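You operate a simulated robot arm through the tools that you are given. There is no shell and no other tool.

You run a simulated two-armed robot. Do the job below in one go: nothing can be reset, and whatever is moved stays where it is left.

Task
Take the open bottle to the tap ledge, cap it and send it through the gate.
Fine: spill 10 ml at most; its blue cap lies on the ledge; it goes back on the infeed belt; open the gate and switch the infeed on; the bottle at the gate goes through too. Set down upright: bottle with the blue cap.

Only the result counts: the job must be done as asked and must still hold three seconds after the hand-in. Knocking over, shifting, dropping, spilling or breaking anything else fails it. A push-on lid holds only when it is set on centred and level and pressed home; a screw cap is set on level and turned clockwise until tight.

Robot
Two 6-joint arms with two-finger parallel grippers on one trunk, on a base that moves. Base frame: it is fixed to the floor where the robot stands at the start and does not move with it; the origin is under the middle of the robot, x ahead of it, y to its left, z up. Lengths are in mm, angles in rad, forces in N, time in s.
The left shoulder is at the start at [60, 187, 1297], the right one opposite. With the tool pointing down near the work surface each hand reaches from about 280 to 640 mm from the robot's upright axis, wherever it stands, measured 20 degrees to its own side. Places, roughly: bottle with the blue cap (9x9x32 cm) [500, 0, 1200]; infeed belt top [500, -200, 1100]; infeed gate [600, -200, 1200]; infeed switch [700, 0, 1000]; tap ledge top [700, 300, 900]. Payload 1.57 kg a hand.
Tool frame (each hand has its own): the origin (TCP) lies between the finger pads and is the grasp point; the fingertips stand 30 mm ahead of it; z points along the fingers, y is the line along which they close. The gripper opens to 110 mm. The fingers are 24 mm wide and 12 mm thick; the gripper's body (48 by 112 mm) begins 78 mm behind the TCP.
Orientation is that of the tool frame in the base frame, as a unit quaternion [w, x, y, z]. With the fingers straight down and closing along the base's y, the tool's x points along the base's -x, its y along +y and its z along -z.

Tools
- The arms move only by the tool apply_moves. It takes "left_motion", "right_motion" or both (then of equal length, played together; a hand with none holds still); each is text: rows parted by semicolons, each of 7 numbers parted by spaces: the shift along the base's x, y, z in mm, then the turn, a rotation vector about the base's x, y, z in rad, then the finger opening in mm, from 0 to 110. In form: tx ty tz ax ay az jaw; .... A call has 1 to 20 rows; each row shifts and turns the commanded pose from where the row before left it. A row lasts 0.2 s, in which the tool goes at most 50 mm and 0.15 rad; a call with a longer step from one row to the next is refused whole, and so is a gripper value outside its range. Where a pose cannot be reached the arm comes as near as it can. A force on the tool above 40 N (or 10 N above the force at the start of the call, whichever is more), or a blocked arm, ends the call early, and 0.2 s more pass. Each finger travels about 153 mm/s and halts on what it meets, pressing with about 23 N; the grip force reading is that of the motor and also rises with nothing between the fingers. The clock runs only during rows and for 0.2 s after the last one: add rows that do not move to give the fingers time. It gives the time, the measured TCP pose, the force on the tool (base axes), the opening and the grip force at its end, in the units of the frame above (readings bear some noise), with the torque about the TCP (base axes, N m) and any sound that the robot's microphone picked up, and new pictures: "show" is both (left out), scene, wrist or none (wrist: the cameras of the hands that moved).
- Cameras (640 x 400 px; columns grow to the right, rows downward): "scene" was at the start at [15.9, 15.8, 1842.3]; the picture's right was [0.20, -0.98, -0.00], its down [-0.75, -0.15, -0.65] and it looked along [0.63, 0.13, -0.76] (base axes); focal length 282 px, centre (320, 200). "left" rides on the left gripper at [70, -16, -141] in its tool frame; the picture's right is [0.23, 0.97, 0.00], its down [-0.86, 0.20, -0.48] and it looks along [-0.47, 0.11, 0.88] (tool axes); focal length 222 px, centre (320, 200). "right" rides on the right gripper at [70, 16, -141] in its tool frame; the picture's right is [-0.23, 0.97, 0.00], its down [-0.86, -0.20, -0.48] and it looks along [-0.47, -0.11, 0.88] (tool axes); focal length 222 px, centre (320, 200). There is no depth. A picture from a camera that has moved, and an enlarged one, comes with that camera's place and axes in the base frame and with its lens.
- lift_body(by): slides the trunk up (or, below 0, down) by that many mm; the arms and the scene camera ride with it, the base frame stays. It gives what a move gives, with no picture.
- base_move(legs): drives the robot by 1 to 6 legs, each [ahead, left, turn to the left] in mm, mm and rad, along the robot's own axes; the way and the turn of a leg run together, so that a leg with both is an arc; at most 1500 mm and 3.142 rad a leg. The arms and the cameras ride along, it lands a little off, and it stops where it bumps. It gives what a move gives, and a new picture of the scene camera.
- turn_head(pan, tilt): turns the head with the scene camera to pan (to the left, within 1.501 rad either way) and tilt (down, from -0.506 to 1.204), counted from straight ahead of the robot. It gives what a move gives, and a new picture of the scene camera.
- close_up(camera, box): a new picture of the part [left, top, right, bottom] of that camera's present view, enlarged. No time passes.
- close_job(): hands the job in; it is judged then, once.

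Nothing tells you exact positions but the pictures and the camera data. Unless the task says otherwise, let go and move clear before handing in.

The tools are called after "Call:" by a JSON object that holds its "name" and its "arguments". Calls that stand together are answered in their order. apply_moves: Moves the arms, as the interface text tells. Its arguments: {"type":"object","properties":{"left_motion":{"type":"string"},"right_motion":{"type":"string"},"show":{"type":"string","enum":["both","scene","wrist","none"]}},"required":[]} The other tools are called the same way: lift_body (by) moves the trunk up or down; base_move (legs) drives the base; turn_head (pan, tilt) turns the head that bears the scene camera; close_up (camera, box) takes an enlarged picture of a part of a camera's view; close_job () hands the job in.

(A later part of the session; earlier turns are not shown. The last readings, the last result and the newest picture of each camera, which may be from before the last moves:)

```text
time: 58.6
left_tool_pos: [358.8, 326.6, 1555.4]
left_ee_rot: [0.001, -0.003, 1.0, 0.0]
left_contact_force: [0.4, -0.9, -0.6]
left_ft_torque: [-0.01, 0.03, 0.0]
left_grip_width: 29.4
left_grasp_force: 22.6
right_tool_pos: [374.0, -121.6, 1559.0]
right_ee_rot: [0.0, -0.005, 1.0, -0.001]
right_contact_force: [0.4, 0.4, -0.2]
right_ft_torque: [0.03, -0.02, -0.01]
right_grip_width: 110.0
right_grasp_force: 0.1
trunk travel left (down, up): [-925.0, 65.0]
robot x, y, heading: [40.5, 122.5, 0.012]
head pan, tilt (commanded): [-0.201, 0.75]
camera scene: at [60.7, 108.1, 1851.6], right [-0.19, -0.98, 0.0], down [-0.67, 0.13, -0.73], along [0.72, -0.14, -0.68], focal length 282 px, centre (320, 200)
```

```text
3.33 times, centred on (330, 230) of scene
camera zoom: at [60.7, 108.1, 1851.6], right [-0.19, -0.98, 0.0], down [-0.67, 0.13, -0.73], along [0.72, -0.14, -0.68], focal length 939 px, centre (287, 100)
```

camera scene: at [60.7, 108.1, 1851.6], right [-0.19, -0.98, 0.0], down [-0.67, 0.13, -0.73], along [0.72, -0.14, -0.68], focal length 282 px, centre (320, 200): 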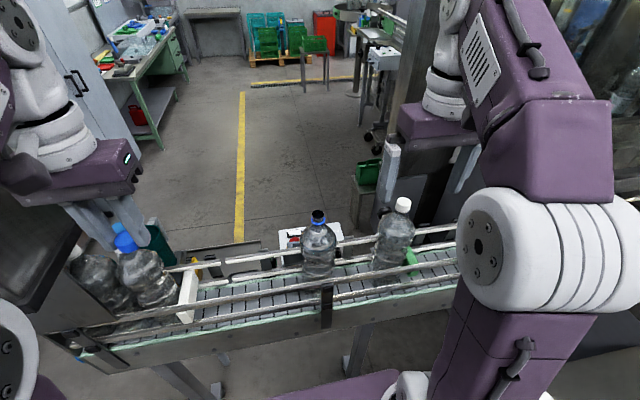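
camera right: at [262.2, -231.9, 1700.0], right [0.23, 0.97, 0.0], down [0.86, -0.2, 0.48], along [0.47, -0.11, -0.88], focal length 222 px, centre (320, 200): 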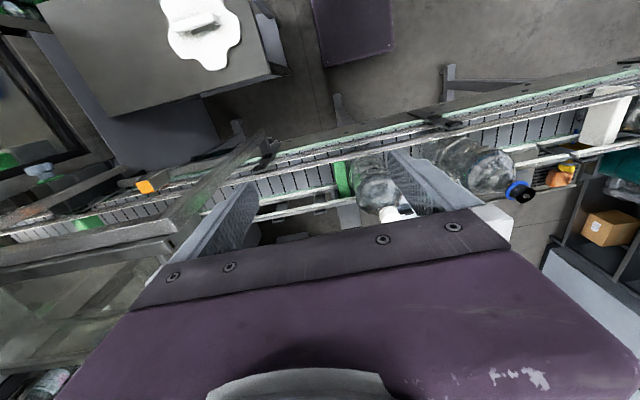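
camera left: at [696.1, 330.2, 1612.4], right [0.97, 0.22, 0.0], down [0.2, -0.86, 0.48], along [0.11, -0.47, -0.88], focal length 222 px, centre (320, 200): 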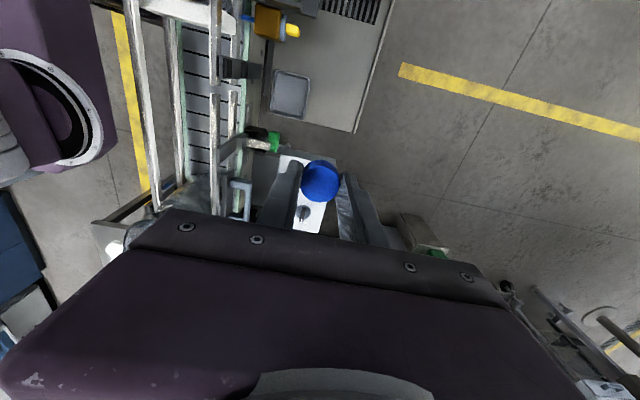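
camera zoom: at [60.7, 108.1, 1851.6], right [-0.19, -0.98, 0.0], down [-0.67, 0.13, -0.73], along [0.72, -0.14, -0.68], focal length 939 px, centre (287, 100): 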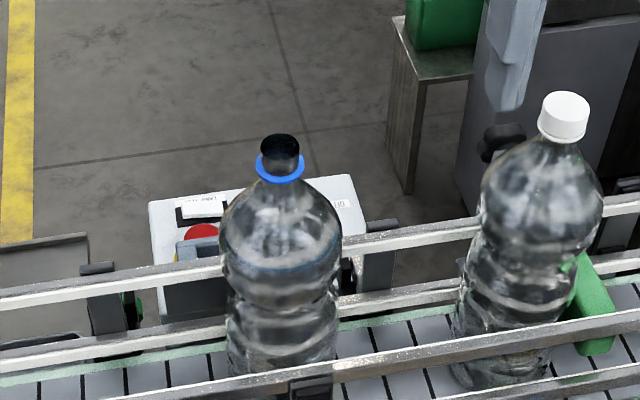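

The water line sits near the widest part of the bottle (about z 1305), well below the mouth, and the axis is at about [484, 32]. I pitch the right tool 45° forward, yaw it 15°, and bring it to a pre-grasp point behind and above the bottle.

Call:
{"name": "apply_moves", "arguments": {"right_motion": "4 12 -5 0 -0.1122 0 110; 4 12 -5 0 -0.1122 0 110; 4 12 -5 0 -0.1122 0 110; 4 12 -5 0 -0.1122 0 110; 4 12 -5 0 -0.1122 0 110; 4 12 -5 0 -0.1122 0 110; 4 12 -5 0 -0.1122 0 110; 0 16 -20 0 0 0.0873 110; 0 16 -20 0 0 0.0873 110; 0 16 -20 0 0 0.0873 110; 0 0 -37 0 0 0 110; 0 0 -37 0 0 0 110; 0 0 0 0 0 0 110", "show": "both"}}

```text
time: 61.5
left_tool_pos: [358.2, 325.9, 1554.9]
left_ee_rot: [0.001, -0.003, 1.0, 0.0]
left_contact_force: [0.7, 0.1, -0.3]
left_ft_torque: [-0.02, -0.02, 0.03]
left_grip_width: 29.4
left_grasp_force: 23.2
right_tool_pos: [467.6, 14.3, 1405.5]
right_ee_rot: [0.379, -0.125, 0.916, 0.048]
right_contact_force: [-0.3, -0.2, 0.6]
right_ft_torque: [0.0, -0.01, -0.01]
right_grip_width: 109.8
right_grasp_force: 0.0
right hand out of reach, approached as far as the arm can: row 5, 6, 7
trunk travel left (down, up): [-925.0, 65.0]
robot x, y, heading: [38.9, 125.9, 0.018]
head pan, tilt (commanded): [-0.201, 0.75]
camera scene: at [60.8, 108.2, 1851.6], right [-0.19, -0.98, 0.0], down [-0.67, 0.13, -0.73], along [0.72, -0.14, -0.68], focal length 282 px, centre (320, 200)
camera right: at [318.6, -8.0, 1455.2], right [-0.1, 0.98, 0.15], down [0.31, -0.12, 0.94], along [0.95, 0.14, -0.29], focal length 222 px, centre (320, 200)
```

scene: 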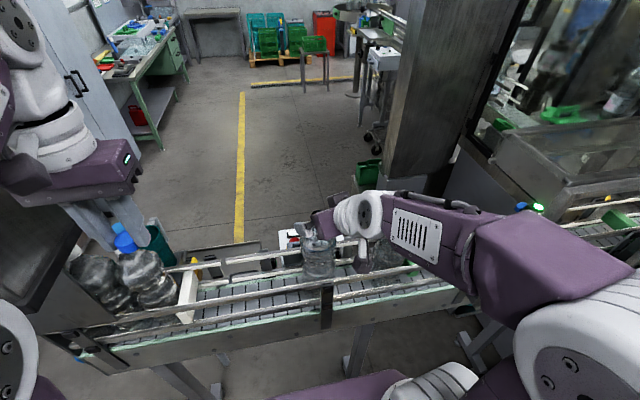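
right: 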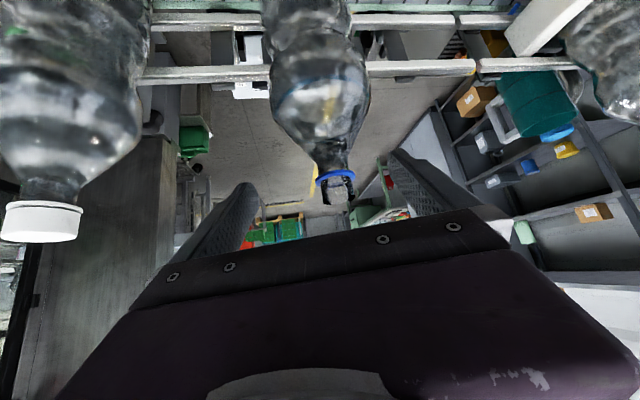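

The right hand is pitched 45° with the bottle neck between its open fingers. I shift about 18 mm to line up with the axis and lower the fingers around the upper body.

Call:
{"name": "apply_moves", "arguments": {"right_motion": "4.5 8 0 0 0 0 110; 5 8 0 0 0 0 110; 0 0 -25 0 0 0 110; 0 0 -25 0 0 0 110; 0 0 0 0 0 0 110", "show": "both"}}

Call:
{"name": "close_up", "arguments": {"camera": "scene", "box": [240, 170, 440, 290]}}

```text
time: 62.6
left_tool_pos: [358.9, 326.1, 1554.6]
left_ee_rot: [0.001, -0.003, 1.0, 0.0]
left_contact_force: [0.6, 0.1, -0.3]
left_ft_torque: [-0.01, 0.0, 0.01]
left_grip_width: 29.6
left_grasp_force: 22.4
right_tool_pos: [475.8, 29.9, 1364.4]
right_ee_rot: [0.38, -0.123, 0.916, 0.043]
right_contact_force: [0.0, -0.5, 0.0]
right_ft_torque: [0.03, -0.01, 0.0]
right_grip_width: 110.0
right_grasp_force: 0.1
right hand out of reach, approached as far as the arm can: row 4
trunk travel left (down, up): [-925.0, 65.0]
robot x, y, heading: [37.5, 123.6, 0.009]
head pan, tilt (commanded): [-0.201, 0.75]
camera scene: at [60.6, 108.2, 1851.7], right [-0.19, -0.98, 0.0], down [-0.67, 0.13, -0.73], along [0.72, -0.14, -0.68], focal length 282 px, centre (320, 200)
camera right: at [327.8, 8.2, 1413.4], right [-0.09, 0.98, 0.15], down [0.3, -0.11, 0.95], along [0.95, 0.13, -0.29], focal length 222 px, centre (320, 200)
```

scene: 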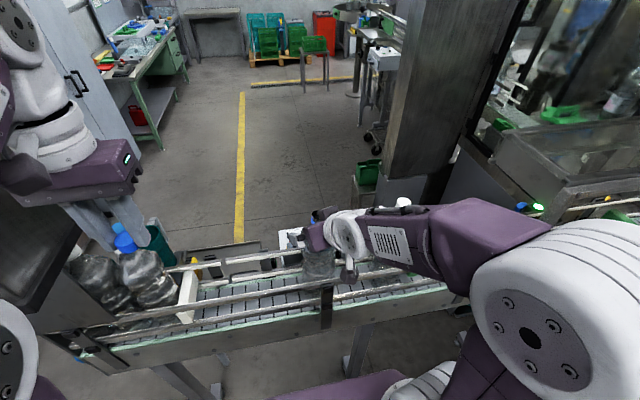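
right: 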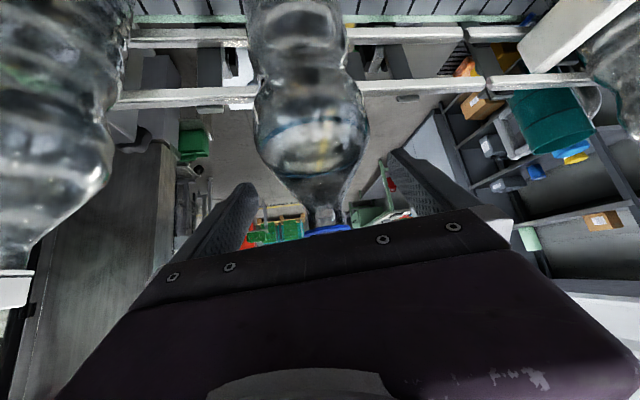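

```text
3.20 times, centred on (340, 230) of scene
camera zoom: at [60.6, 108.2, 1851.7], right [-0.19, -0.98, 0.0], down [-0.67, 0.13, -0.73], along [0.72, -0.14, -0.68], focal length 902 px, centre (256, 104)
```

zoom: 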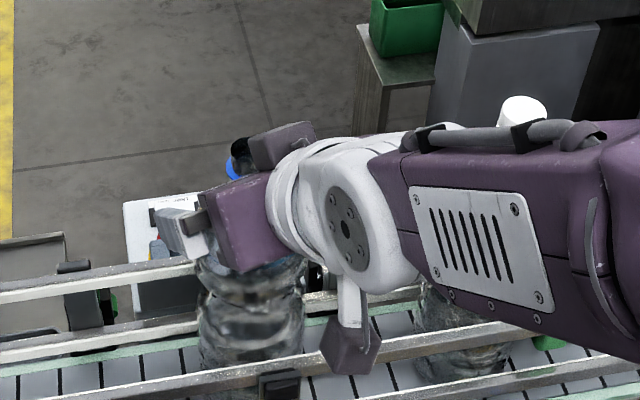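

The arm is too folded here (limit reached, and its forearm passes close over the white-capped bottle). I'll raise the hand straight up clear of the bottle and back the base off about 150 mm so the arm can come in from behind, more extended.

Call:
{"name": "apply_moves", "arguments": {"right_motion": "0 0 40 0 0 0 110; 0 0 40 0 0 0 110; 0 0 40 0 0 0 110; 0 0 0 0 0 0 110", "show": "none"}}

```text
time: 63.6
left_tool_pos: [358.3, 326.0, 1553.5]
left_ee_rot: [0.001, -0.002, 1.0, 0.001]
left_contact_force: [0.4, 0.8, -0.4]
left_ft_torque: [-0.02, -0.06, 0.04]
left_grip_width: 29.3
left_grasp_force: 23.1
right_tool_pos: [475.7, 30.9, 1474.9]
right_ee_rot: [0.38, -0.124, 0.915, 0.048]
right_contact_force: [1.0, 0.5, -0.2]
right_ft_torque: [-0.02, 0.01, 0.04]
right_grip_width: 109.7
right_grasp_force: 0.1
trunk travel left (down, up): [-925.0, 65.0]
robot x, y, heading: [38.8, 125.2, 0.004]
head pan, tilt (commanded): [-0.201, 0.75]
```

The hand is clear above the bottle. I back the base off 145 mm.

Call:
{"name": "base_move", "arguments": {"legs": [[-145, 0, 0]]}}

```text
time: 65.0
left_tool_pos: [218.6, 323.9, 1553.4]
left_ee_rot: [-0.001, -0.003, 1.0, 0.0]
left_contact_force: [-0.2, 0.6, -0.5]
left_ft_torque: [-0.03, 0.04, 0.01]
left_grip_width: 29.8
left_grasp_force: 23.3
right_tool_pos: [336.1, 29.4, 1472.9]
right_ee_rot: [0.378, -0.124, 0.916, 0.048]
right_contact_force: [0.2, -0.4, 0.3]
right_ft_torque: [-0.01, 0.0, -0.03]
right_grip_width: 109.9
right_grasp_force: 0.1
trunk travel left (down, up): [-925.0, 65.0]
robot x, y, heading: [-105.2, 119.6, 0.011]
head pan, tilt (commanded): [-0.201, 0.75]
camera scene: at [-77.8, 106.7, 1851.6], right [-0.19, -0.98, 0.0], down [-0.67, 0.13, -0.73], along [0.72, -0.14, -0.68], focal length 282 px, centre (320, 200)
```

scene: 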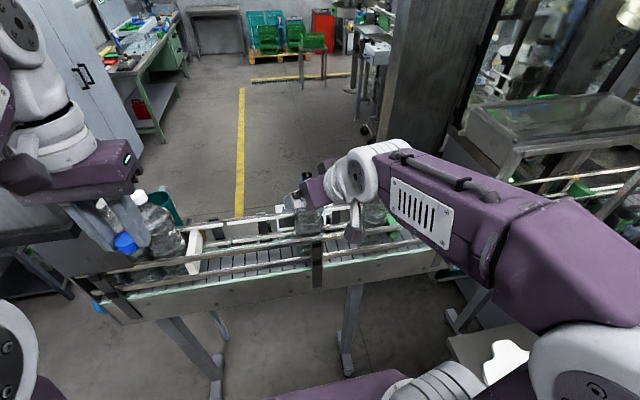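

The robot is at about [-104, 122]. I extend the right hand forward above the bottle and lower it partway around the neck.

Call:
{"name": "apply_moves", "arguments": {"right_motion": "35 0 0 0 0 0 110; 35 0 0 0 0 0 110; 35 0 0 0 0 0 110; 35 0.5 0 0 0 0 110; 0 0 -30 0 0 0 110; 0 0 -30 0 0 0 110; 0 0 -30 0 0 0 110; 0 0 0 0 0 0 110", "show": "both"}}

Call:
{"name": "close_up", "arguments": {"camera": "scene", "box": [240, 160, 440, 280]}}

```text
time: 66.8
left_tool_pos: [215.8, 325.2, 1554.7]
left_ee_rot: [0.0, -0.002, 1.0, 0.0]
left_contact_force: [-0.5, -0.3, -0.9]
left_ft_torque: [-0.04, 0.02, -0.02]
left_grip_width: 29.3
left_grasp_force: 23.2
right_tool_pos: [471.2, 29.4, 1384.1]
right_ee_rot: [0.38, -0.125, 0.915, 0.048]
right_contact_force: [0.0, -0.2, -0.4]
right_ft_torque: [-0.04, 0.02, -0.02]
right_grip_width: 109.8
right_grasp_force: 0.0
trunk travel left (down, up): [-925.0, 65.0]
robot x, y, heading: [-104.9, 122.1, 0.011]
head pan, tilt (commanded): [-0.201, 0.75]
camera scene: at [-82.2, 106.8, 1851.6], right [-0.19, -0.98, 0.0], down [-0.67, 0.13, -0.73], along [0.72, -0.14, -0.68], focal length 282 px, centre (320, 200)
camera right: at [324.2, 6.6, 1434.4], right [-0.1, 0.98, 0.15], down [0.31, -0.12, 0.94], along [0.95, 0.14, -0.29], focal length 222 px, centre (320, 200)
```

scene: 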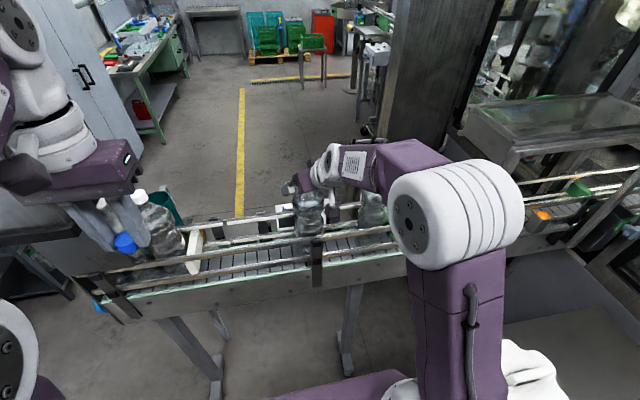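
right: 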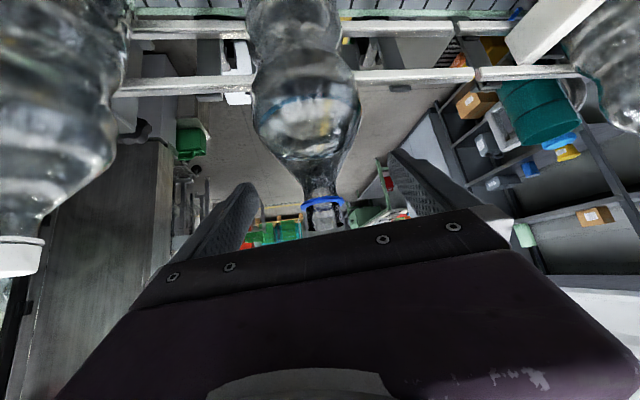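

```text
3.20 times, centred on (340, 220) of scene
camera zoom: at [-82.2, 106.8, 1851.6], right [-0.19, -0.98, 0.0], down [-0.67, 0.13, -0.73], along [0.72, -0.14, -0.68], focal length 902 px, centre (256, 136)
```

zoom: 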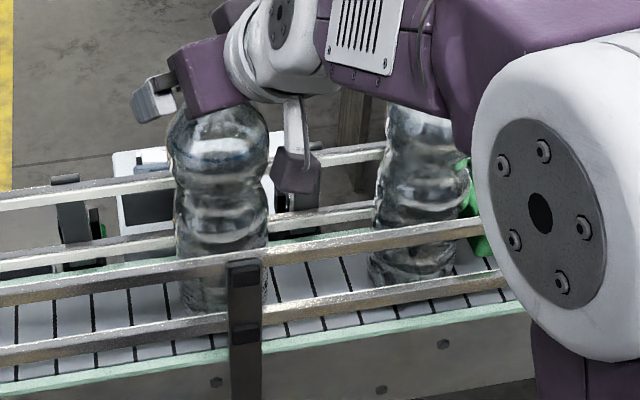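

The forearm is clear of the white-capped bottle now and the neck is centred between the fingers. I move 6 mm forward and descend to grip height about z 1303.

Call:
{"name": "apply_moves", "arguments": {"right_motion": "6 0.8 0 0 0 0 110; 0 0 -27 0 0 0 110; 0 0 -27 0 0 0 110; 0 0 -27 0 0 0 110; 0 0 0 0 0 0 110", "show": "both"}}

Call:
{"name": "close_up", "arguments": {"camera": "scene", "box": [260, 160, 400, 280]}}

```text
time: 68.0
left_tool_pos: [214.6, 324.6, 1555.3]
left_ee_rot: [0.001, -0.002, 1.0, -0.001]
left_contact_force: [-0.2, -0.4, 0.1]
left_ft_torque: [0.02, 0.02, 0.01]
left_grip_width: 29.4
left_grasp_force: 22.7
right_tool_pos: [478.1, 31.4, 1303.4]
right_ee_rot: [0.379, -0.125, 0.916, 0.047]
right_contact_force: [0.1, -0.2, -0.6]
right_ft_torque: [0.0, 0.0, 0.01]
right_grip_width: 110.1
right_grasp_force: 0.0
trunk travel left (down, up): [-925.0, 65.0]
robot x, y, heading: [-104.5, 123.3, 0.011]
head pan, tilt (commanded): [-0.201, 0.75]
camera scene: at [-82.9, 106.7, 1851.6], right [-0.19, -0.98, 0.0], down [-0.67, 0.13, -0.73], along [0.72, -0.14, -0.68], focal length 282 px, centre (320, 200)
camera right: at [330.3, 7.8, 1353.4], right [-0.1, 0.98, 0.15], down [0.31, -0.12, 0.94], along [0.95, 0.14, -0.29], focal length 222 px, centre (320, 200)
```

scene: 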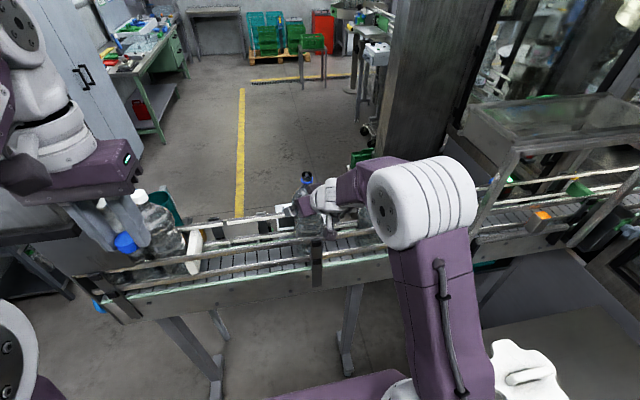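
right: 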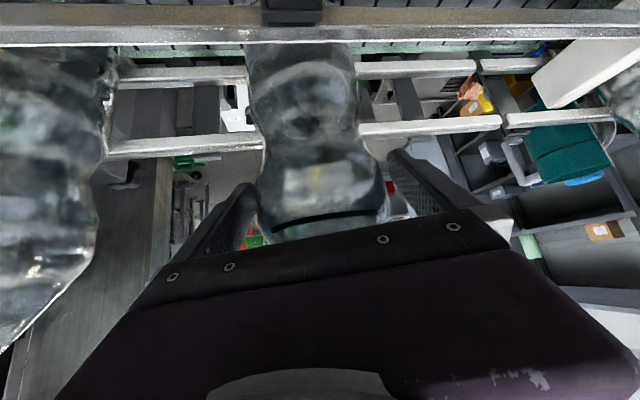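

```text
3.33 times, centred on (330, 220) of scene
camera zoom: at [-82.9, 106.7, 1851.6], right [-0.19, -0.98, 0.0], down [-0.67, 0.13, -0.73], along [0.72, -0.14, -0.68], focal length 939 px, centre (287, 133)
```

zoom: 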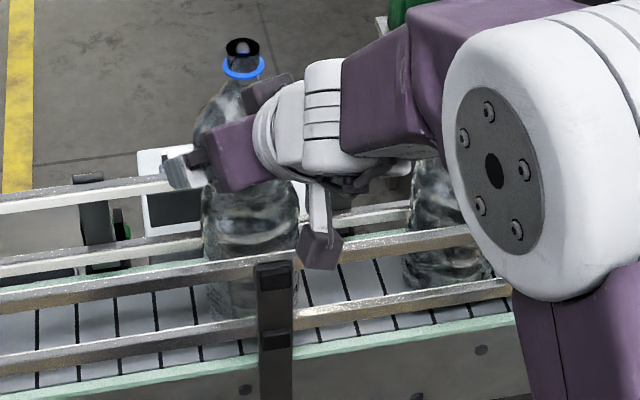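

The fingers straddle the bottle body evenly. I close gently.

Call:
{"name": "apply_moves", "arguments": {"right_motion": "0 0 0 0 0 0 100; 0 0 0 0 0 0 94; 0 0 0 0 0 0 90; 0 0 0 0 0 0 86; 0 0 0 0 0 0 80; 0 0 0 0 0 0 75; 0 0 0 0 0 0 75", "show": "wrist"}}

Call:
{"name": "close_up", "arguments": {"camera": "scene", "box": [260, 160, 400, 280]}}

```text
time: 69.6
left_tool_pos: [215.0, 323.9, 1554.2]
left_ee_rot: [0.001, -0.003, 1.0, 0.0]
left_contact_force: [-0.4, -0.3, 0.7]
left_ft_torque: [-0.01, -0.04, -0.02]
left_grip_width: 29.4
left_grasp_force: 23.3
right_tool_pos: [478.7, 30.4, 1303.9]
right_ee_rot: [0.38, -0.124, 0.915, 0.048]
right_contact_force: [0.3, -1.5, -0.4]
right_ft_torque: [0.07, 0.13, 0.01]
right_grip_width: 89.1
right_grasp_force: 22.7
trunk travel left (down, up): [-925.0, 65.0]
robot x, y, heading: [-104.9, 121.1, 0.014]
head pan, tilt (commanded): [-0.201, 0.75]
camera right: at [330.6, 7.7, 1353.7], right [-0.1, 0.98, 0.15], down [0.31, -0.12, 0.94], along [0.95, 0.14, -0.29], focal length 222 px, centre (320, 200)
```

right: 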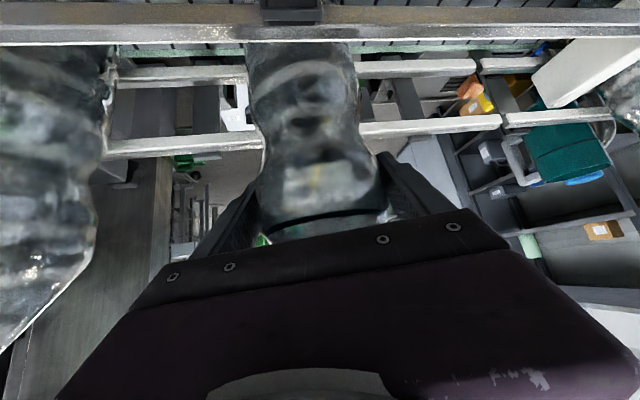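

```text
3.33 times, centred on (330, 220) of scene
camera zoom: at [-82.8, 106.3, 1851.6], right [-0.19, -0.98, 0.0], down [-0.67, 0.13, -0.73], along [0.72, -0.14, -0.68], focal length 939 px, centre (287, 133)
```

zoom: 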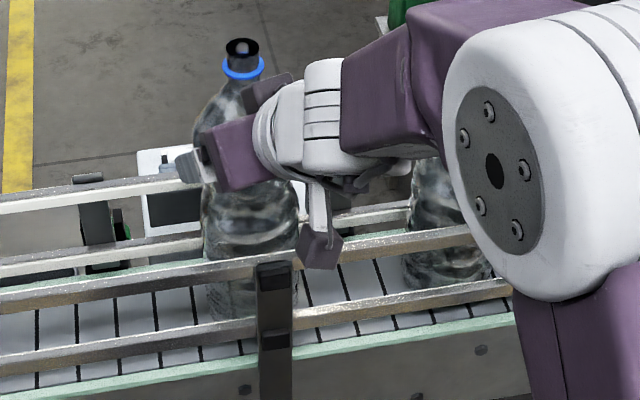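

The grip is firm at 89 mm. I lift slowly a few millimetres to check the weight and that the bottle stays upright.

Call:
{"name": "apply_moves", "arguments": {"right_motion": "0 0 4 0 0 0 75; 0 0 6 0 0 0 75; 0 0 10 0 0 0 75; 0 0 10 0 0 0 75; 0 0 0 0 0 0 75", "show": "wrist"}}

Call:
{"name": "close_up", "arguments": {"camera": "scene", "box": [260, 160, 400, 280]}}

```text
time: 70.8
left_tool_pos: [217.8, 324.7, 1554.3]
left_ee_rot: [-0.001, -0.003, 1.0, 0.0]
left_contact_force: [0.3, 0.1, 0.1]
left_ft_torque: [0.0, -0.04, 0.01]
left_grip_width: 29.7
left_grasp_force: 23.4
right_tool_pos: [480.6, 31.3, 1332.6]
right_ee_rot: [0.378, -0.123, 0.916, 0.048]
right_contact_force: [-1.4, -0.4, -14.7]
right_ft_torque: [0.05, 0.01, -0.01]
right_grip_width: 88.3
right_grasp_force: 22.5
trunk travel left (down, up): [-925.0, 65.0]
robot x, y, heading: [-102.4, 126.9, 0.01]
head pan, tilt (commanded): [-0.201, 0.75]
camera right: at [332.2, 7.8, 1382.6], right [-0.1, 0.98, 0.15], down [0.31, -0.12, 0.94], along [0.95, 0.14, -0.29], focal length 222 px, centre (320, 200)
```

right: 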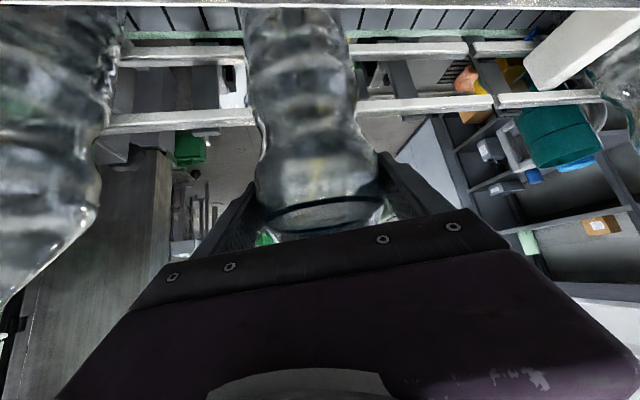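

```text
3.33 times, centred on (330, 220) of scene
camera zoom: at [-79.6, 106.1, 1851.6], right [-0.19, -0.98, 0.0], down [-0.67, 0.13, -0.73], along [0.72, -0.14, -0.68], focal length 939 px, centre (287, 133)
```

zoom: 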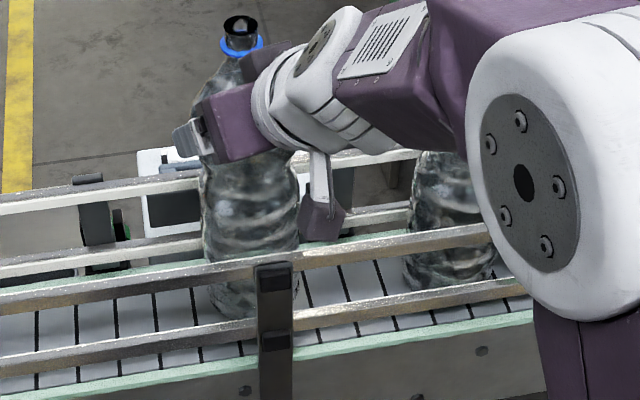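

The bottle weighs about 1.5 kg and the picture suggests it slipped several millimetres in the fingers, which press above the widest part. I set it back down on the belt to re-grip lower at the waist.

Call:
{"name": "apply_moves", "arguments": {"right_motion": "0 0 -8 0 0 0 75; 0 0 -8 0 0 0 75; 0 0 -4 0 0 0 75; 0 0 0 0 0 0 75", "show": "none"}}

Call:
{"name": "close_up", "arguments": {"camera": "scene", "box": [260, 160, 400, 280]}}

```text
time: 71.8
left_tool_pos: [217.3, 323.9, 1553.5]
left_ee_rot: [0.0, -0.003, 1.0, 0.001]
left_contact_force: [-0.6, 0.0, 0.4]
left_ft_torque: [0.0, -0.04, 0.01]
left_grip_width: 29.5
left_grasp_force: 23.2
right_tool_pos: [479.9, 30.0, 1313.2]
right_ee_rot: [0.378, -0.124, 0.916, 0.048]
right_contact_force: [0.6, 0.0, -13.1]
right_ft_torque: [0.03, 0.01, 0.0]
right_grip_width: 88.2
right_grasp_force: 22.6
trunk travel left (down, up): [-925.0, 65.0]
robot x, y, heading: [-102.8, 121.6, 0.012]
head pan, tilt (commanded): [-0.201, 0.75]
```

```text
3.33 times, centred on (330, 220) of scene
camera zoom: at [-80.3, 106.2, 1851.6], right [-0.19, -0.98, 0.0], down [-0.67, 0.13, -0.73], along [0.72, -0.14, -0.68], focal length 939 px, centre (287, 133)
```

zoom: 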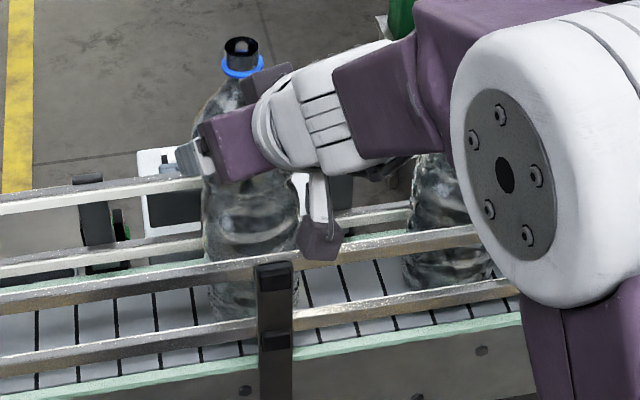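

Call:
{"name": "apply_moves", "arguments": {"right_motion": "0 0 -2 0 0 0 75; 0 0 -2 0 0 0 75; 0 0 -1 0 0 0 75; 0 0 0 0 0 0 75", "show": "none"}}

```text
time: 72.8
left_tool_pos: [214.9, 323.0, 1554.5]
left_ee_rot: [0.001, -0.003, 1.0, 0.0]
left_contact_force: [-0.1, -0.2, -0.4]
left_ft_torque: [0.01, 0.03, -0.02]
left_grip_width: 29.7
left_grasp_force: 22.8
right_tool_pos: [479.0, 29.9, 1311.6]
right_ee_rot: [0.382, -0.124, 0.914, 0.048]
right_contact_force: [5.3, -2.7, 13.2]
right_ft_torque: [0.09, -0.32, 0.02]
right_grip_width: 88.0
right_grasp_force: 23.4
trunk travel left (down, up): [-925.0, 65.0]
robot x, y, heading: [-103.2, 123.4, 0.008]
head pan, tilt (commanded): [-0.201, 0.75]
```

The bottle stands on the belt again (about 8 mm of slip). I open, move back 15 mm and lower about 39 mm so the pads sit in the waist under the upper bulge.

Call:
{"name": "apply_moves", "arguments": {"right_motion": "0 0 2.5 0 0 0 75; 0 0 0 0 0 0 95; 0 0 0 0 0 0 110; 0 0 0 0 0 0 110; 0 0 0 0 0 0 110", "show": "wrist"}}

Call:
{"name": "close_up", "arguments": {"camera": "scene", "box": [260, 160, 400, 280]}}

```text
time: 74.0
left_tool_pos: [214.1, 325.1, 1555.6]
left_ee_rot: [0.001, -0.003, 1.0, 0.0]
left_contact_force: [-0.1, 0.2, -0.2]
left_ft_torque: [0.01, -0.04, -0.05]
left_grip_width: 29.2
left_grasp_force: 22.7
right_tool_pos: [477.2, 31.0, 1311.9]
right_ee_rot: [0.38, -0.125, 0.915, 0.048]
right_contact_force: [-0.4, -0.1, -0.2]
right_ft_torque: [0.02, 0.03, -0.04]
right_grip_width: 109.9
right_grasp_force: 0.0
trunk travel left (down, up): [-925.0, 65.0]
robot x, y, heading: [-107.3, 118.9, 0.01]
head pan, tilt (commanded): [-0.201, 0.75]
camera right: at [329.3, 8.1, 1361.6], right [-0.1, 0.98, 0.15], down [0.31, -0.12, 0.94], along [0.95, 0.14, -0.29], focal length 222 px, centre (320, 200)
```

right: 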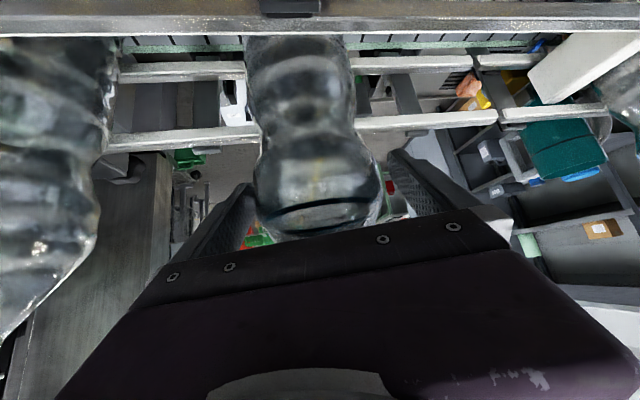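

```text
3.33 times, centred on (330, 220) of scene
camera zoom: at [-83.0, 106.8, 1851.6], right [-0.19, -0.98, 0.0], down [-0.67, 0.13, -0.73], along [0.72, -0.14, -0.68], focal length 939 px, centre (287, 133)
```

zoom: 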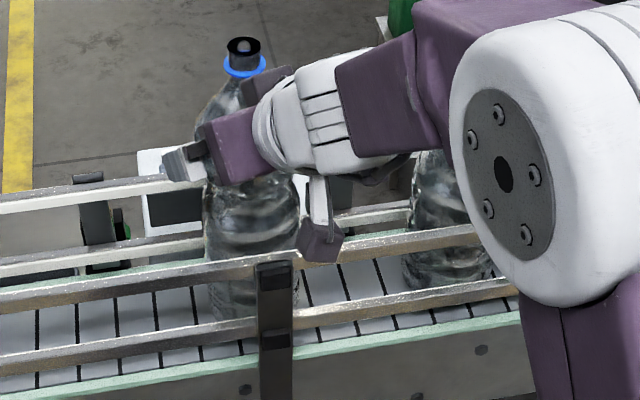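

The bottle stands undisturbed; its waist (about 74 mm wide) is near z 1247. I move the open fingers back and down to that waist.

Call:
{"name": "apply_moves", "arguments": {"right_motion": "-6 -2 0 0 0 0 110; -6.5 -2 0 0 0 0 110; 0 0 -17 0 0 0 110; 0 0 -17 0 0 0 110; 0 0 -16 0 0 0 110; 0 0 0 0 0 0 110", "show": "wrist"}}

Call:
{"name": "close_up", "arguments": {"camera": "scene", "box": [260, 160, 400, 280]}}

```text
time: 75.4
left_tool_pos: [215.1, 325.1, 1554.5]
left_ee_rot: [0.001, -0.003, 1.0, 0.0]
left_contact_force: [-0.1, 0.3, 0.1]
left_ft_torque: [0.0, 0.01, -0.06]
left_grip_width: 29.6
left_grasp_force: 22.7
right_tool_pos: [464.1, 27.9, 1261.3]
right_ee_rot: [0.379, -0.124, 0.916, 0.048]
right_contact_force: [-0.2, -0.2, 0.8]
right_ft_torque: [0.04, 0.0, -0.02]
right_grip_width: 110.1
right_grasp_force: 0.1
trunk travel left (down, up): [-925.0, 65.0]
robot x, y, heading: [-102.0, 122.6, 0.012]
head pan, tilt (commanded): [-0.201, 0.75]
camera right: at [316.3, 4.1, 1310.9], right [-0.1, 0.98, 0.15], down [0.31, -0.12, 0.94], along [0.95, 0.14, -0.29], focal length 222 px, centre (320, 200)
```

right: 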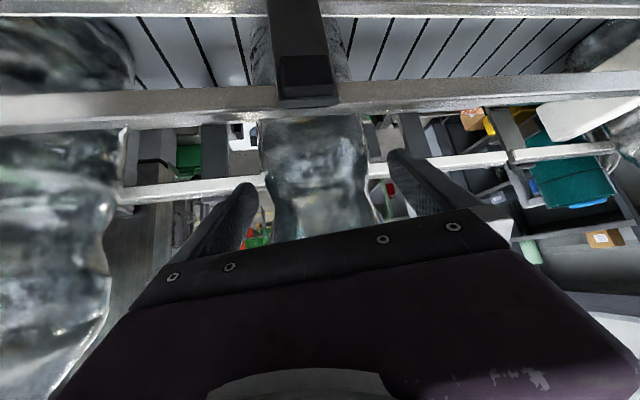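

```text
3.33 times, centred on (330, 220) of scene
camera zoom: at [-83.2, 106.7, 1851.7], right [-0.19, -0.98, 0.0], down [-0.67, 0.13, -0.73], along [0.72, -0.14, -0.68], focal length 939 px, centre (287, 133)
```

zoom: 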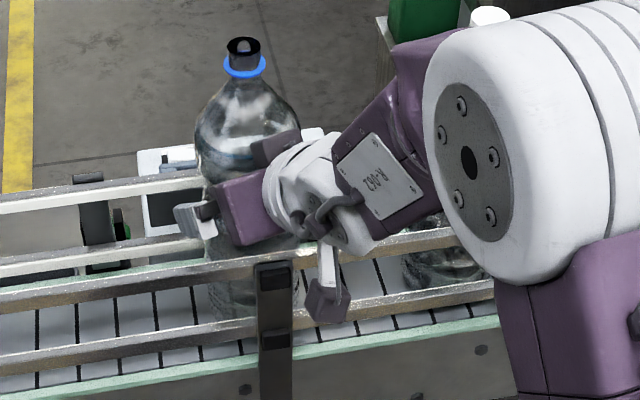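

The fingers are level with the waist. I close on it.

Call:
{"name": "apply_moves", "arguments": {"right_motion": "0 0 0 0 0 0 100; 0 0 0 0 0 0 92; 0 0 0 0 0 0 86; 0 0 0 0 0 0 80; 0 0 0 0 0 0 74; 0 0 0 0 0 0 68; 0 0 0 0 0 0 60; 0 0 0 0 0 0 60; 0 0 0 0 0 0 60", "show": "wrist"}}

Call:
{"name": "close_up", "arguments": {"camera": "scene", "box": [260, 160, 400, 280]}}

```text
time: 77.4
left_tool_pos: [214.6, 322.6, 1554.8]
left_ee_rot: [0.0, -0.003, 1.0, 0.001]
left_contact_force: [-0.2, -1.0, -0.1]
left_ft_torque: [0.02, 0.02, -0.02]
left_grip_width: 29.5
left_grasp_force: 23.2
right_tool_pos: [464.3, 26.0, 1261.7]
right_ee_rot: [0.38, -0.124, 0.916, 0.048]
right_contact_force: [2.7, -5.4, 3.5]
right_ft_torque: [-0.4, -0.13, -0.07]
right_grip_width: 88.1
right_grasp_force: 23.1
trunk travel left (down, up): [-925.0, 65.0]
robot x, y, heading: [-104.9, 123.2, 0.009]
head pan, tilt (commanded): [-0.201, 0.75]
camera right: at [316.9, 2.7, 1310.8], right [-0.1, 0.98, 0.16], down [0.31, -0.12, 0.94], along [0.95, 0.14, -0.29], focal length 222 px, centre (320, 200)
```

right: 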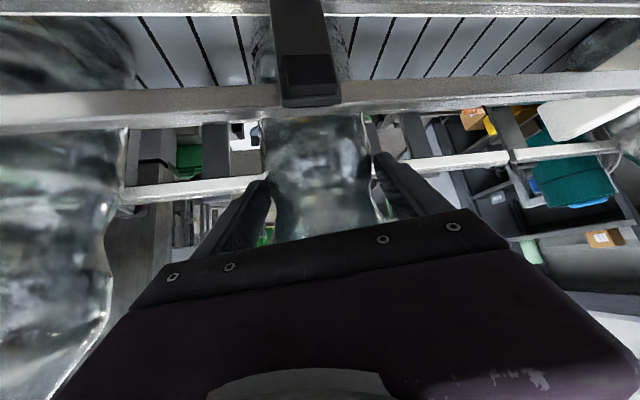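

```text
3.33 times, centred on (330, 220) of scene
camera zoom: at [-82.4, 104.6, 1851.6], right [-0.19, -0.98, 0.0], down [-0.67, 0.13, -0.73], along [0.72, -0.14, -0.68], focal length 939 px, centre (287, 133)
```

zoom: 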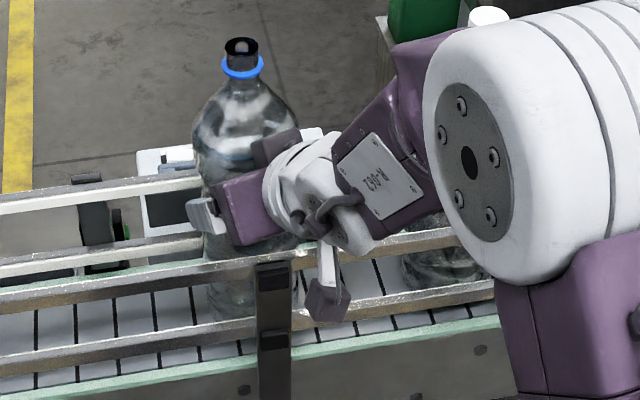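

The width reads 88 mm even at the waist, so the bottle acts like a straight cylinder there. I lift about 15 mm and watch for creep.

Call:
{"name": "apply_moves", "arguments": {"right_motion": "0 0 3 0 0 0 60; 0 0 4 0 0 0 60; 0 0 4 0 0 0 60; 0 0 4 0 0 0 60; 0 0 0 0 0 0 60; 0 0 0 0 0 0 60", "show": "none"}}

Call:
{"name": "close_up", "arguments": {"camera": "scene", "box": [270, 165, 330, 205]}}

Call:
{"name": "apply_moves", "arguments": {"right_motion": "0 0 0 0 0 0 60; 0 0 0 0 0 0 60; 0 0 0 0 0 0 60; 0 0 0 0 0 0 60; 0 0 0 0 0 0 60; 0 0 0 0 0 0 60", "show": "none"}}

Call:
{"name": "close_up", "arguments": {"camera": "scene", "box": [270, 165, 330, 205]}}

```text
time: 78.8
left_tool_pos: [217.6, 324.4, 1553.6]
left_ee_rot: [0.001, -0.002, 1.0, 0.0]
left_contact_force: [-0.6, -1.3, -0.2]
left_ft_torque: [0.0, 0.0, 0.04]
left_grip_width: 29.6
left_grasp_force: 22.8
right_tool_pos: [466.1, 27.3, 1274.3]
right_ee_rot: [0.378, -0.124, 0.916, 0.048]
right_contact_force: [0.3, -0.8, -14.4]
right_ft_torque: [-0.09, 0.21, 0.01]
right_grip_width: 88.3
right_grasp_force: 23.3
trunk travel left (down, up): [-925.0, 65.0]
robot x, y, heading: [-105.5, 123.1, 0.005]
head pan, tilt (commanded): [-0.201, 0.75]
```

```text
10.00 times, centred on (300, 185) of scene
camera zoom: at [-80.1, 106.1, 1851.6], right [-0.19, -0.98, 0.0], down [-0.67, 0.13, -0.73], along [0.72, -0.14, -0.68], focal length 2817 px, centre (520, 350)
```

zoom: 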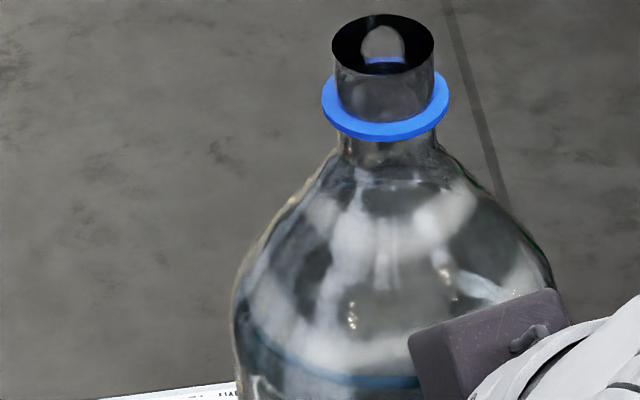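

```text
time: 80.2
left_tool_pos: [216.9, 324.4, 1553.5]
left_ee_rot: [0.0, -0.003, 1.0, 0.0]
left_contact_force: [0.0, -0.2, 0.1]
left_ft_torque: [-0.02, 0.0, 0.03]
left_grip_width: 29.5
left_grasp_force: 22.5
right_tool_pos: [466.0, 27.1, 1274.4]
right_ee_rot: [0.38, -0.124, 0.916, 0.048]
right_contact_force: [-0.6, 0.3, -13.7]
right_ft_torque: [-0.09, 0.24, -0.02]
right_grip_width: 88.5
right_grasp_force: 23.1
trunk travel left (down, up): [-925.0, 65.0]
robot x, y, heading: [-107.3, 123.0, 0.01]
head pan, tilt (commanded): [-0.201, 0.75]
```

```text
10.00 times, centred on (300, 185) of scene
camera zoom: at [-80.0, 106.1, 1851.6], right [-0.19, -0.98, 0.0], down [-0.67, 0.13, -0.73], along [0.72, -0.14, -0.68], focal length 2817 px, centre (520, 350)
```

zoom: 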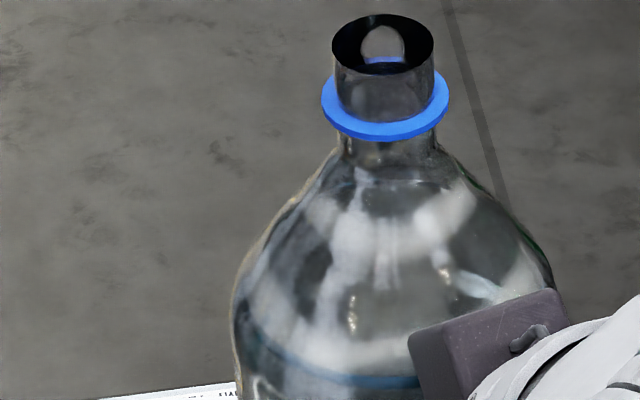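

No creep at all: the grip holds, and the bottle hangs upright. I lift it 165 mm smoothly so its base clears the rails, and bring the left hand inward away from the hood.

Call:
{"name": "apply_moves", "arguments": {"right_motion": "0 0 8 0 0 0 60; 0 0 15 0 0 0 60; 0 0 18 0 0 0 60; 0 0 18 0 0 0 60; 0 0 18 0 0 0 60; 0 0 18 0 0 0 60; 0 0 18 0 0 0 60; 0 0 18 0 0 0 60; 0 0 18 0 0 0 60; 0 0 12 0 0 0 60; 0 0 5 0 0 0 60; 0 0 0 0 0 0 60", "left_motion": "0 -6 0 0 0 0 22; 0 -6 0 0 0 0 22; 0 -6 0 0 0 0 22; 0 -6 0 0 0 0 22; 0 -6 0 0 0 0 22; 0 -6 0 0 0 0 22; 0 -6 0 0 0 0 22; 0 -6 0 0 0 0 22; 0 -6 0 0 0 0 22; 0 -6 0 0 0 0 22; 0 0 0 0 0 0 22; 0 0 0 0 0 0 22", "show": "scene"}}

Call:
{"name": "close_up", "arguments": {"camera": "scene", "box": [240, 80, 400, 280]}}

```text
time: 82.8
left_tool_pos: [218.1, 262.9, 1554.3]
left_ee_rot: [0.001, -0.002, 1.0, 0.0]
left_contact_force: [0.2, 0.1, 0.3]
left_ft_torque: [0.0, -0.01, 0.03]
left_grip_width: 29.7
left_grasp_force: 22.5
right_tool_pos: [466.7, 26.6, 1441.0]
right_ee_rot: [0.379, -0.124, 0.916, 0.048]
right_contact_force: [0.4, 0.6, -13.8]
right_ft_torque: [-0.07, 0.22, 0.0]
right_grip_width: 88.3
right_grasp_force: 22.6
trunk travel left (down, up): [-925.0, 65.0]
robot x, y, heading: [-102.6, 122.4, 0.009]
head pan, tilt (commanded): [-0.201, 0.75]
camera scene: at [-79.9, 106.3, 1851.6], right [-0.19, -0.98, 0.0], down [-0.67, 0.13, -0.73], along [0.72, -0.14, -0.68], focal length 282 px, centre (320, 200)
```

scene: 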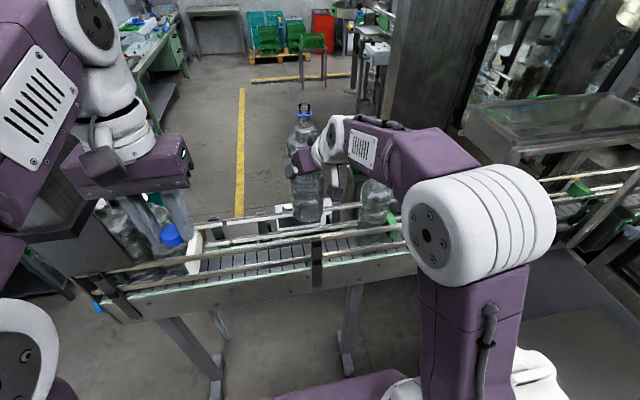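

```text
2.00 times, centred on (320, 180) of scene
camera zoom: at [-79.9, 106.3, 1851.6], right [-0.19, -0.98, 0.0], down [-0.67, 0.13, -0.73], along [0.72, -0.14, -0.68], focal length 563 px, centre (320, 240)
```

zoom: 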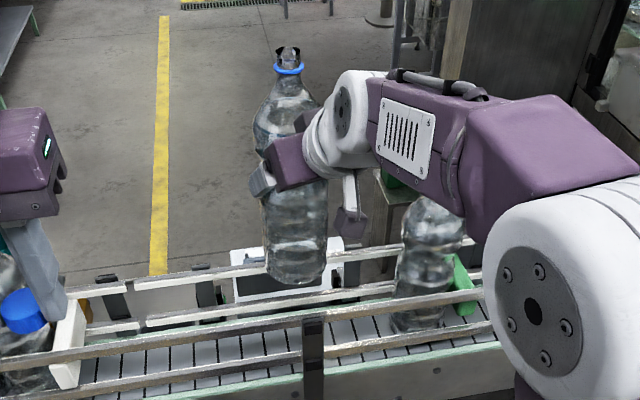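

The bottle is up with its base near z 1280 and hanging straight. I drive forward in two gentle steps, checking in between.

Call:
{"name": "base_move", "arguments": {"legs": [[150, 20, 0]]}}

Call:
{"name": "close_up", "arguments": {"camera": "scene", "box": [240, 60, 480, 260]}}

```text
time: 84.2
left_tool_pos: [361.6, 285.1, 1556.1]
left_ee_rot: [0.002, -0.003, 1.0, 0.002]
left_contact_force: [-0.5, 0.4, -0.2]
left_ft_torque: [0.04, -0.01, 0.0]
left_grip_width: 29.8
left_grasp_force: 22.9
right_tool_pos: [612.1, 47.3, 1443.0]
right_ee_rot: [0.38, -0.125, 0.915, 0.049]
right_contact_force: [-1.3, -0.7, -14.8]
right_ft_torque: [-0.04, 0.23, 0.0]
right_grip_width: 88.2
right_grasp_force: 23.5
trunk travel left (down, up): [-925.0, 65.0]
robot x, y, heading: [46.3, 143.6, 0.015]
head pan, tilt (commanded): [-0.201, 0.75]
camera scene: at [64.4, 126.6, 1851.7], right [-0.19, -0.98, 0.0], down [-0.67, 0.13, -0.73], along [0.72, -0.14, -0.68], focal length 282 px, centre (320, 200)
```

scene: 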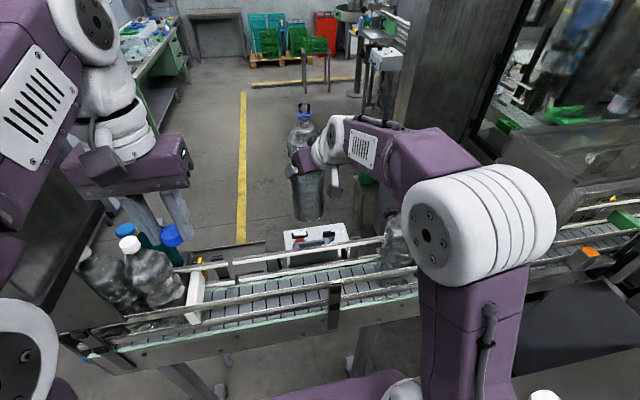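

```text
2.00 times, centred on (360, 160) of scene
camera zoom: at [64.4, 126.6, 1851.7], right [-0.19, -0.98, 0.0], down [-0.67, 0.13, -0.73], along [0.72, -0.14, -0.68], focal length 563 px, centre (240, 280)
```

zoom: 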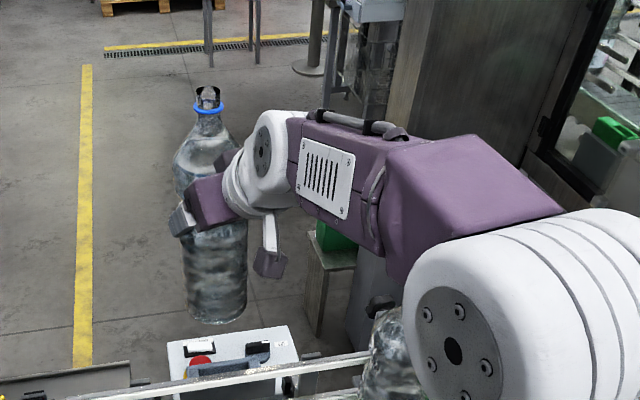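

Everything is steady. Second drive step forward, ending near [186, 150].

Call:
{"name": "base_move", "arguments": {"legs": [[140, 8, -0.01]]}}

Call:
{"name": "turn_head", "arguments": {"pan": 0.15, "tilt": 0.9}}

```text
time: 85.5
left_tool_pos: [501.2, 291.5, 1556.0]
left_ee_rot: [0.001, 0.003, 1.0, 0.0]
left_contact_force: [-0.5, -0.3, 0.4]
left_ft_torque: [0.02, -0.06, 0.03]
left_grip_width: 29.3
left_grasp_force: 22.7
right_tool_pos: [749.6, 51.1, 1443.6]
right_ee_rot: [0.38, -0.119, 0.916, 0.045]
right_contact_force: [-0.4, -0.4, -13.2]
right_ft_torque: [-0.02, 0.27, 0.0]
right_grip_width: 79.3
right_grasp_force: 23.0
trunk travel left (down, up): [-925.0, 65.0]
robot x, y, heading: [185.3, 154.3, 0.003]
head pan, tilt (commanded): [-0.201, 0.75]
camera scene: at [201.7, 135.6, 1851.7], right [-0.2, -0.98, 0.0], down [-0.67, 0.14, -0.73], along [0.72, -0.15, -0.68], focal length 282 px, centre (320, 200)
```

scene: 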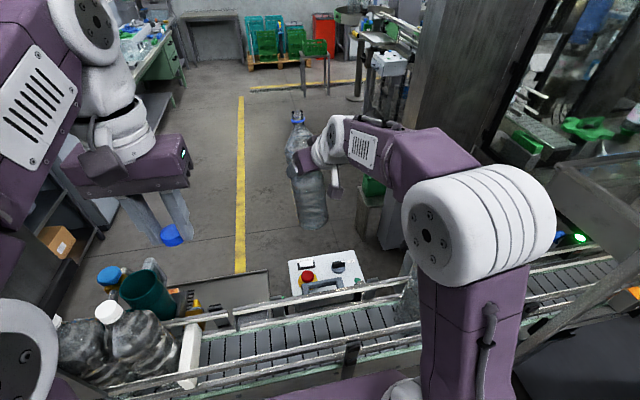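

```text
time: 86.3
left_tool_pos: [509.7, 291.5, 1554.3]
left_ee_rot: [0.0, 0.003, 1.0, 0.0]
left_contact_force: [-0.2, 0.5, -0.4]
left_ft_torque: [0.03, 0.02, 0.03]
left_grip_width: 29.7
left_grasp_force: 23.3
right_tool_pos: [755.8, 51.4, 1441.0]
right_ee_rot: [0.378, -0.12, 0.917, 0.046]
right_contact_force: [-0.2, 0.1, -14.6]
right_ft_torque: [-0.01, 0.25, -0.01]
right_grip_width: 79.3
right_grasp_force: 23.1
trunk travel left (down, up): [-925.0, 65.0]
robot x, y, heading: [184.1, 154.5, 0.002]
head pan, tilt (commanded): [0.15, 0.901]
camera scene: at [204.1, 163.9, 1839.7], right [0.15, -0.99, 0.0], down [-0.78, -0.12, -0.62], along [0.61, 0.09, -0.78], focal length 282 px, centre (320, 200)
```

scene: 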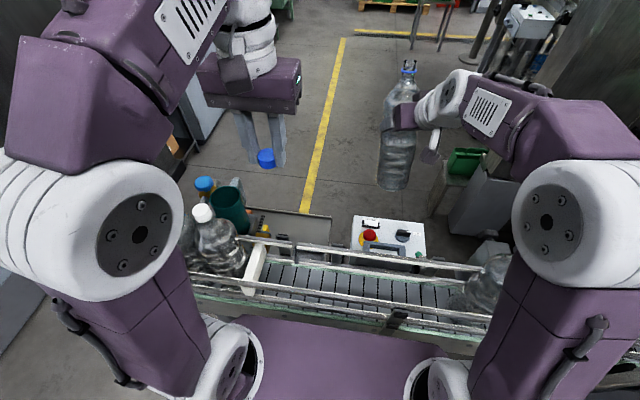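

The right grip width dropped from 88 to 79 mm, so the bottle has shifted in the fingers during the stop. I look closely before doing anything.

Call:
{"name": "close_up", "arguments": {"camera": "scene", "box": [350, 50, 490, 200]}}

Call:
{"name": "close_up", "arguments": {"camera": "right", "box": [0, 0, 640, 400]}}

Call:
{"name": "close_up", "arguments": {"camera": "left", "box": [0, 0, 640, 400]}}

```text
2.67 times, centred on (420, 125) of scene
camera zoom: at [204.1, 163.9, 1839.7], right [0.15, -0.99, 0.0], down [-0.78, -0.12, -0.62], along [0.61, 0.09, -0.78], focal length 751 px, centre (53, 400)
```

zoom: 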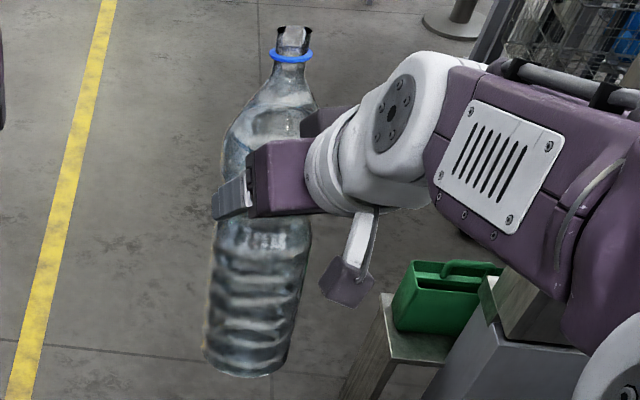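

```text
1.00 times, centred on (320, 200) of right (not enlarged: the box is as wide or as high as the picture)
camera zoom: at [608.4, 29.6, 1491.1], right [-0.09, 0.98, 0.15], down [0.31, -0.12, 0.94], along [0.95, 0.13, -0.3], focal length 222 px, centre (320, 200)
```

zoom: 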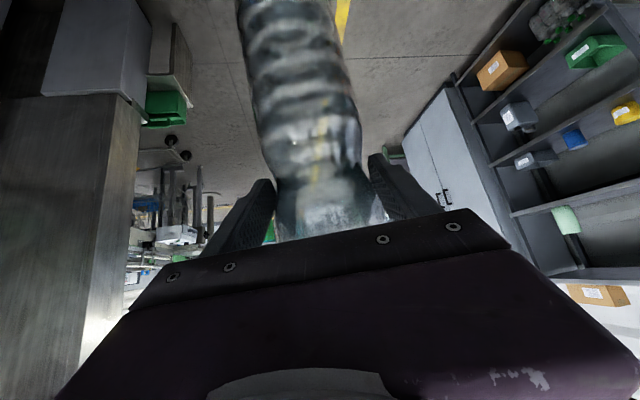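

```text
1.00 times, centred on (320, 200) of left (not enlarged: the box is as wide or as high as the picture)
camera zoom: at [439.9, 275.8, 1695.9], right [-0.22, 0.97, 0.0], down [0.86, 0.2, 0.48], along [0.47, 0.11, -0.88], focal length 222 px, centre (320, 200)
```

zoom: 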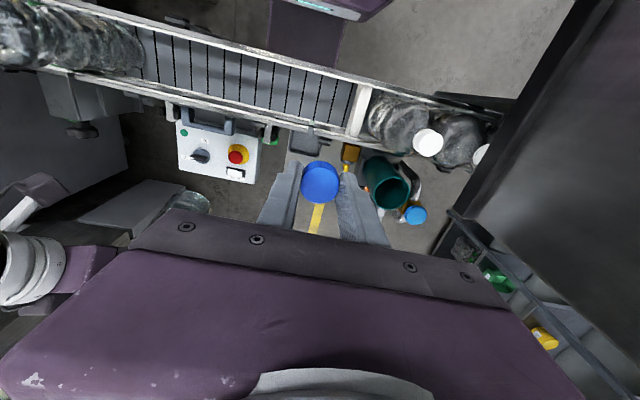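

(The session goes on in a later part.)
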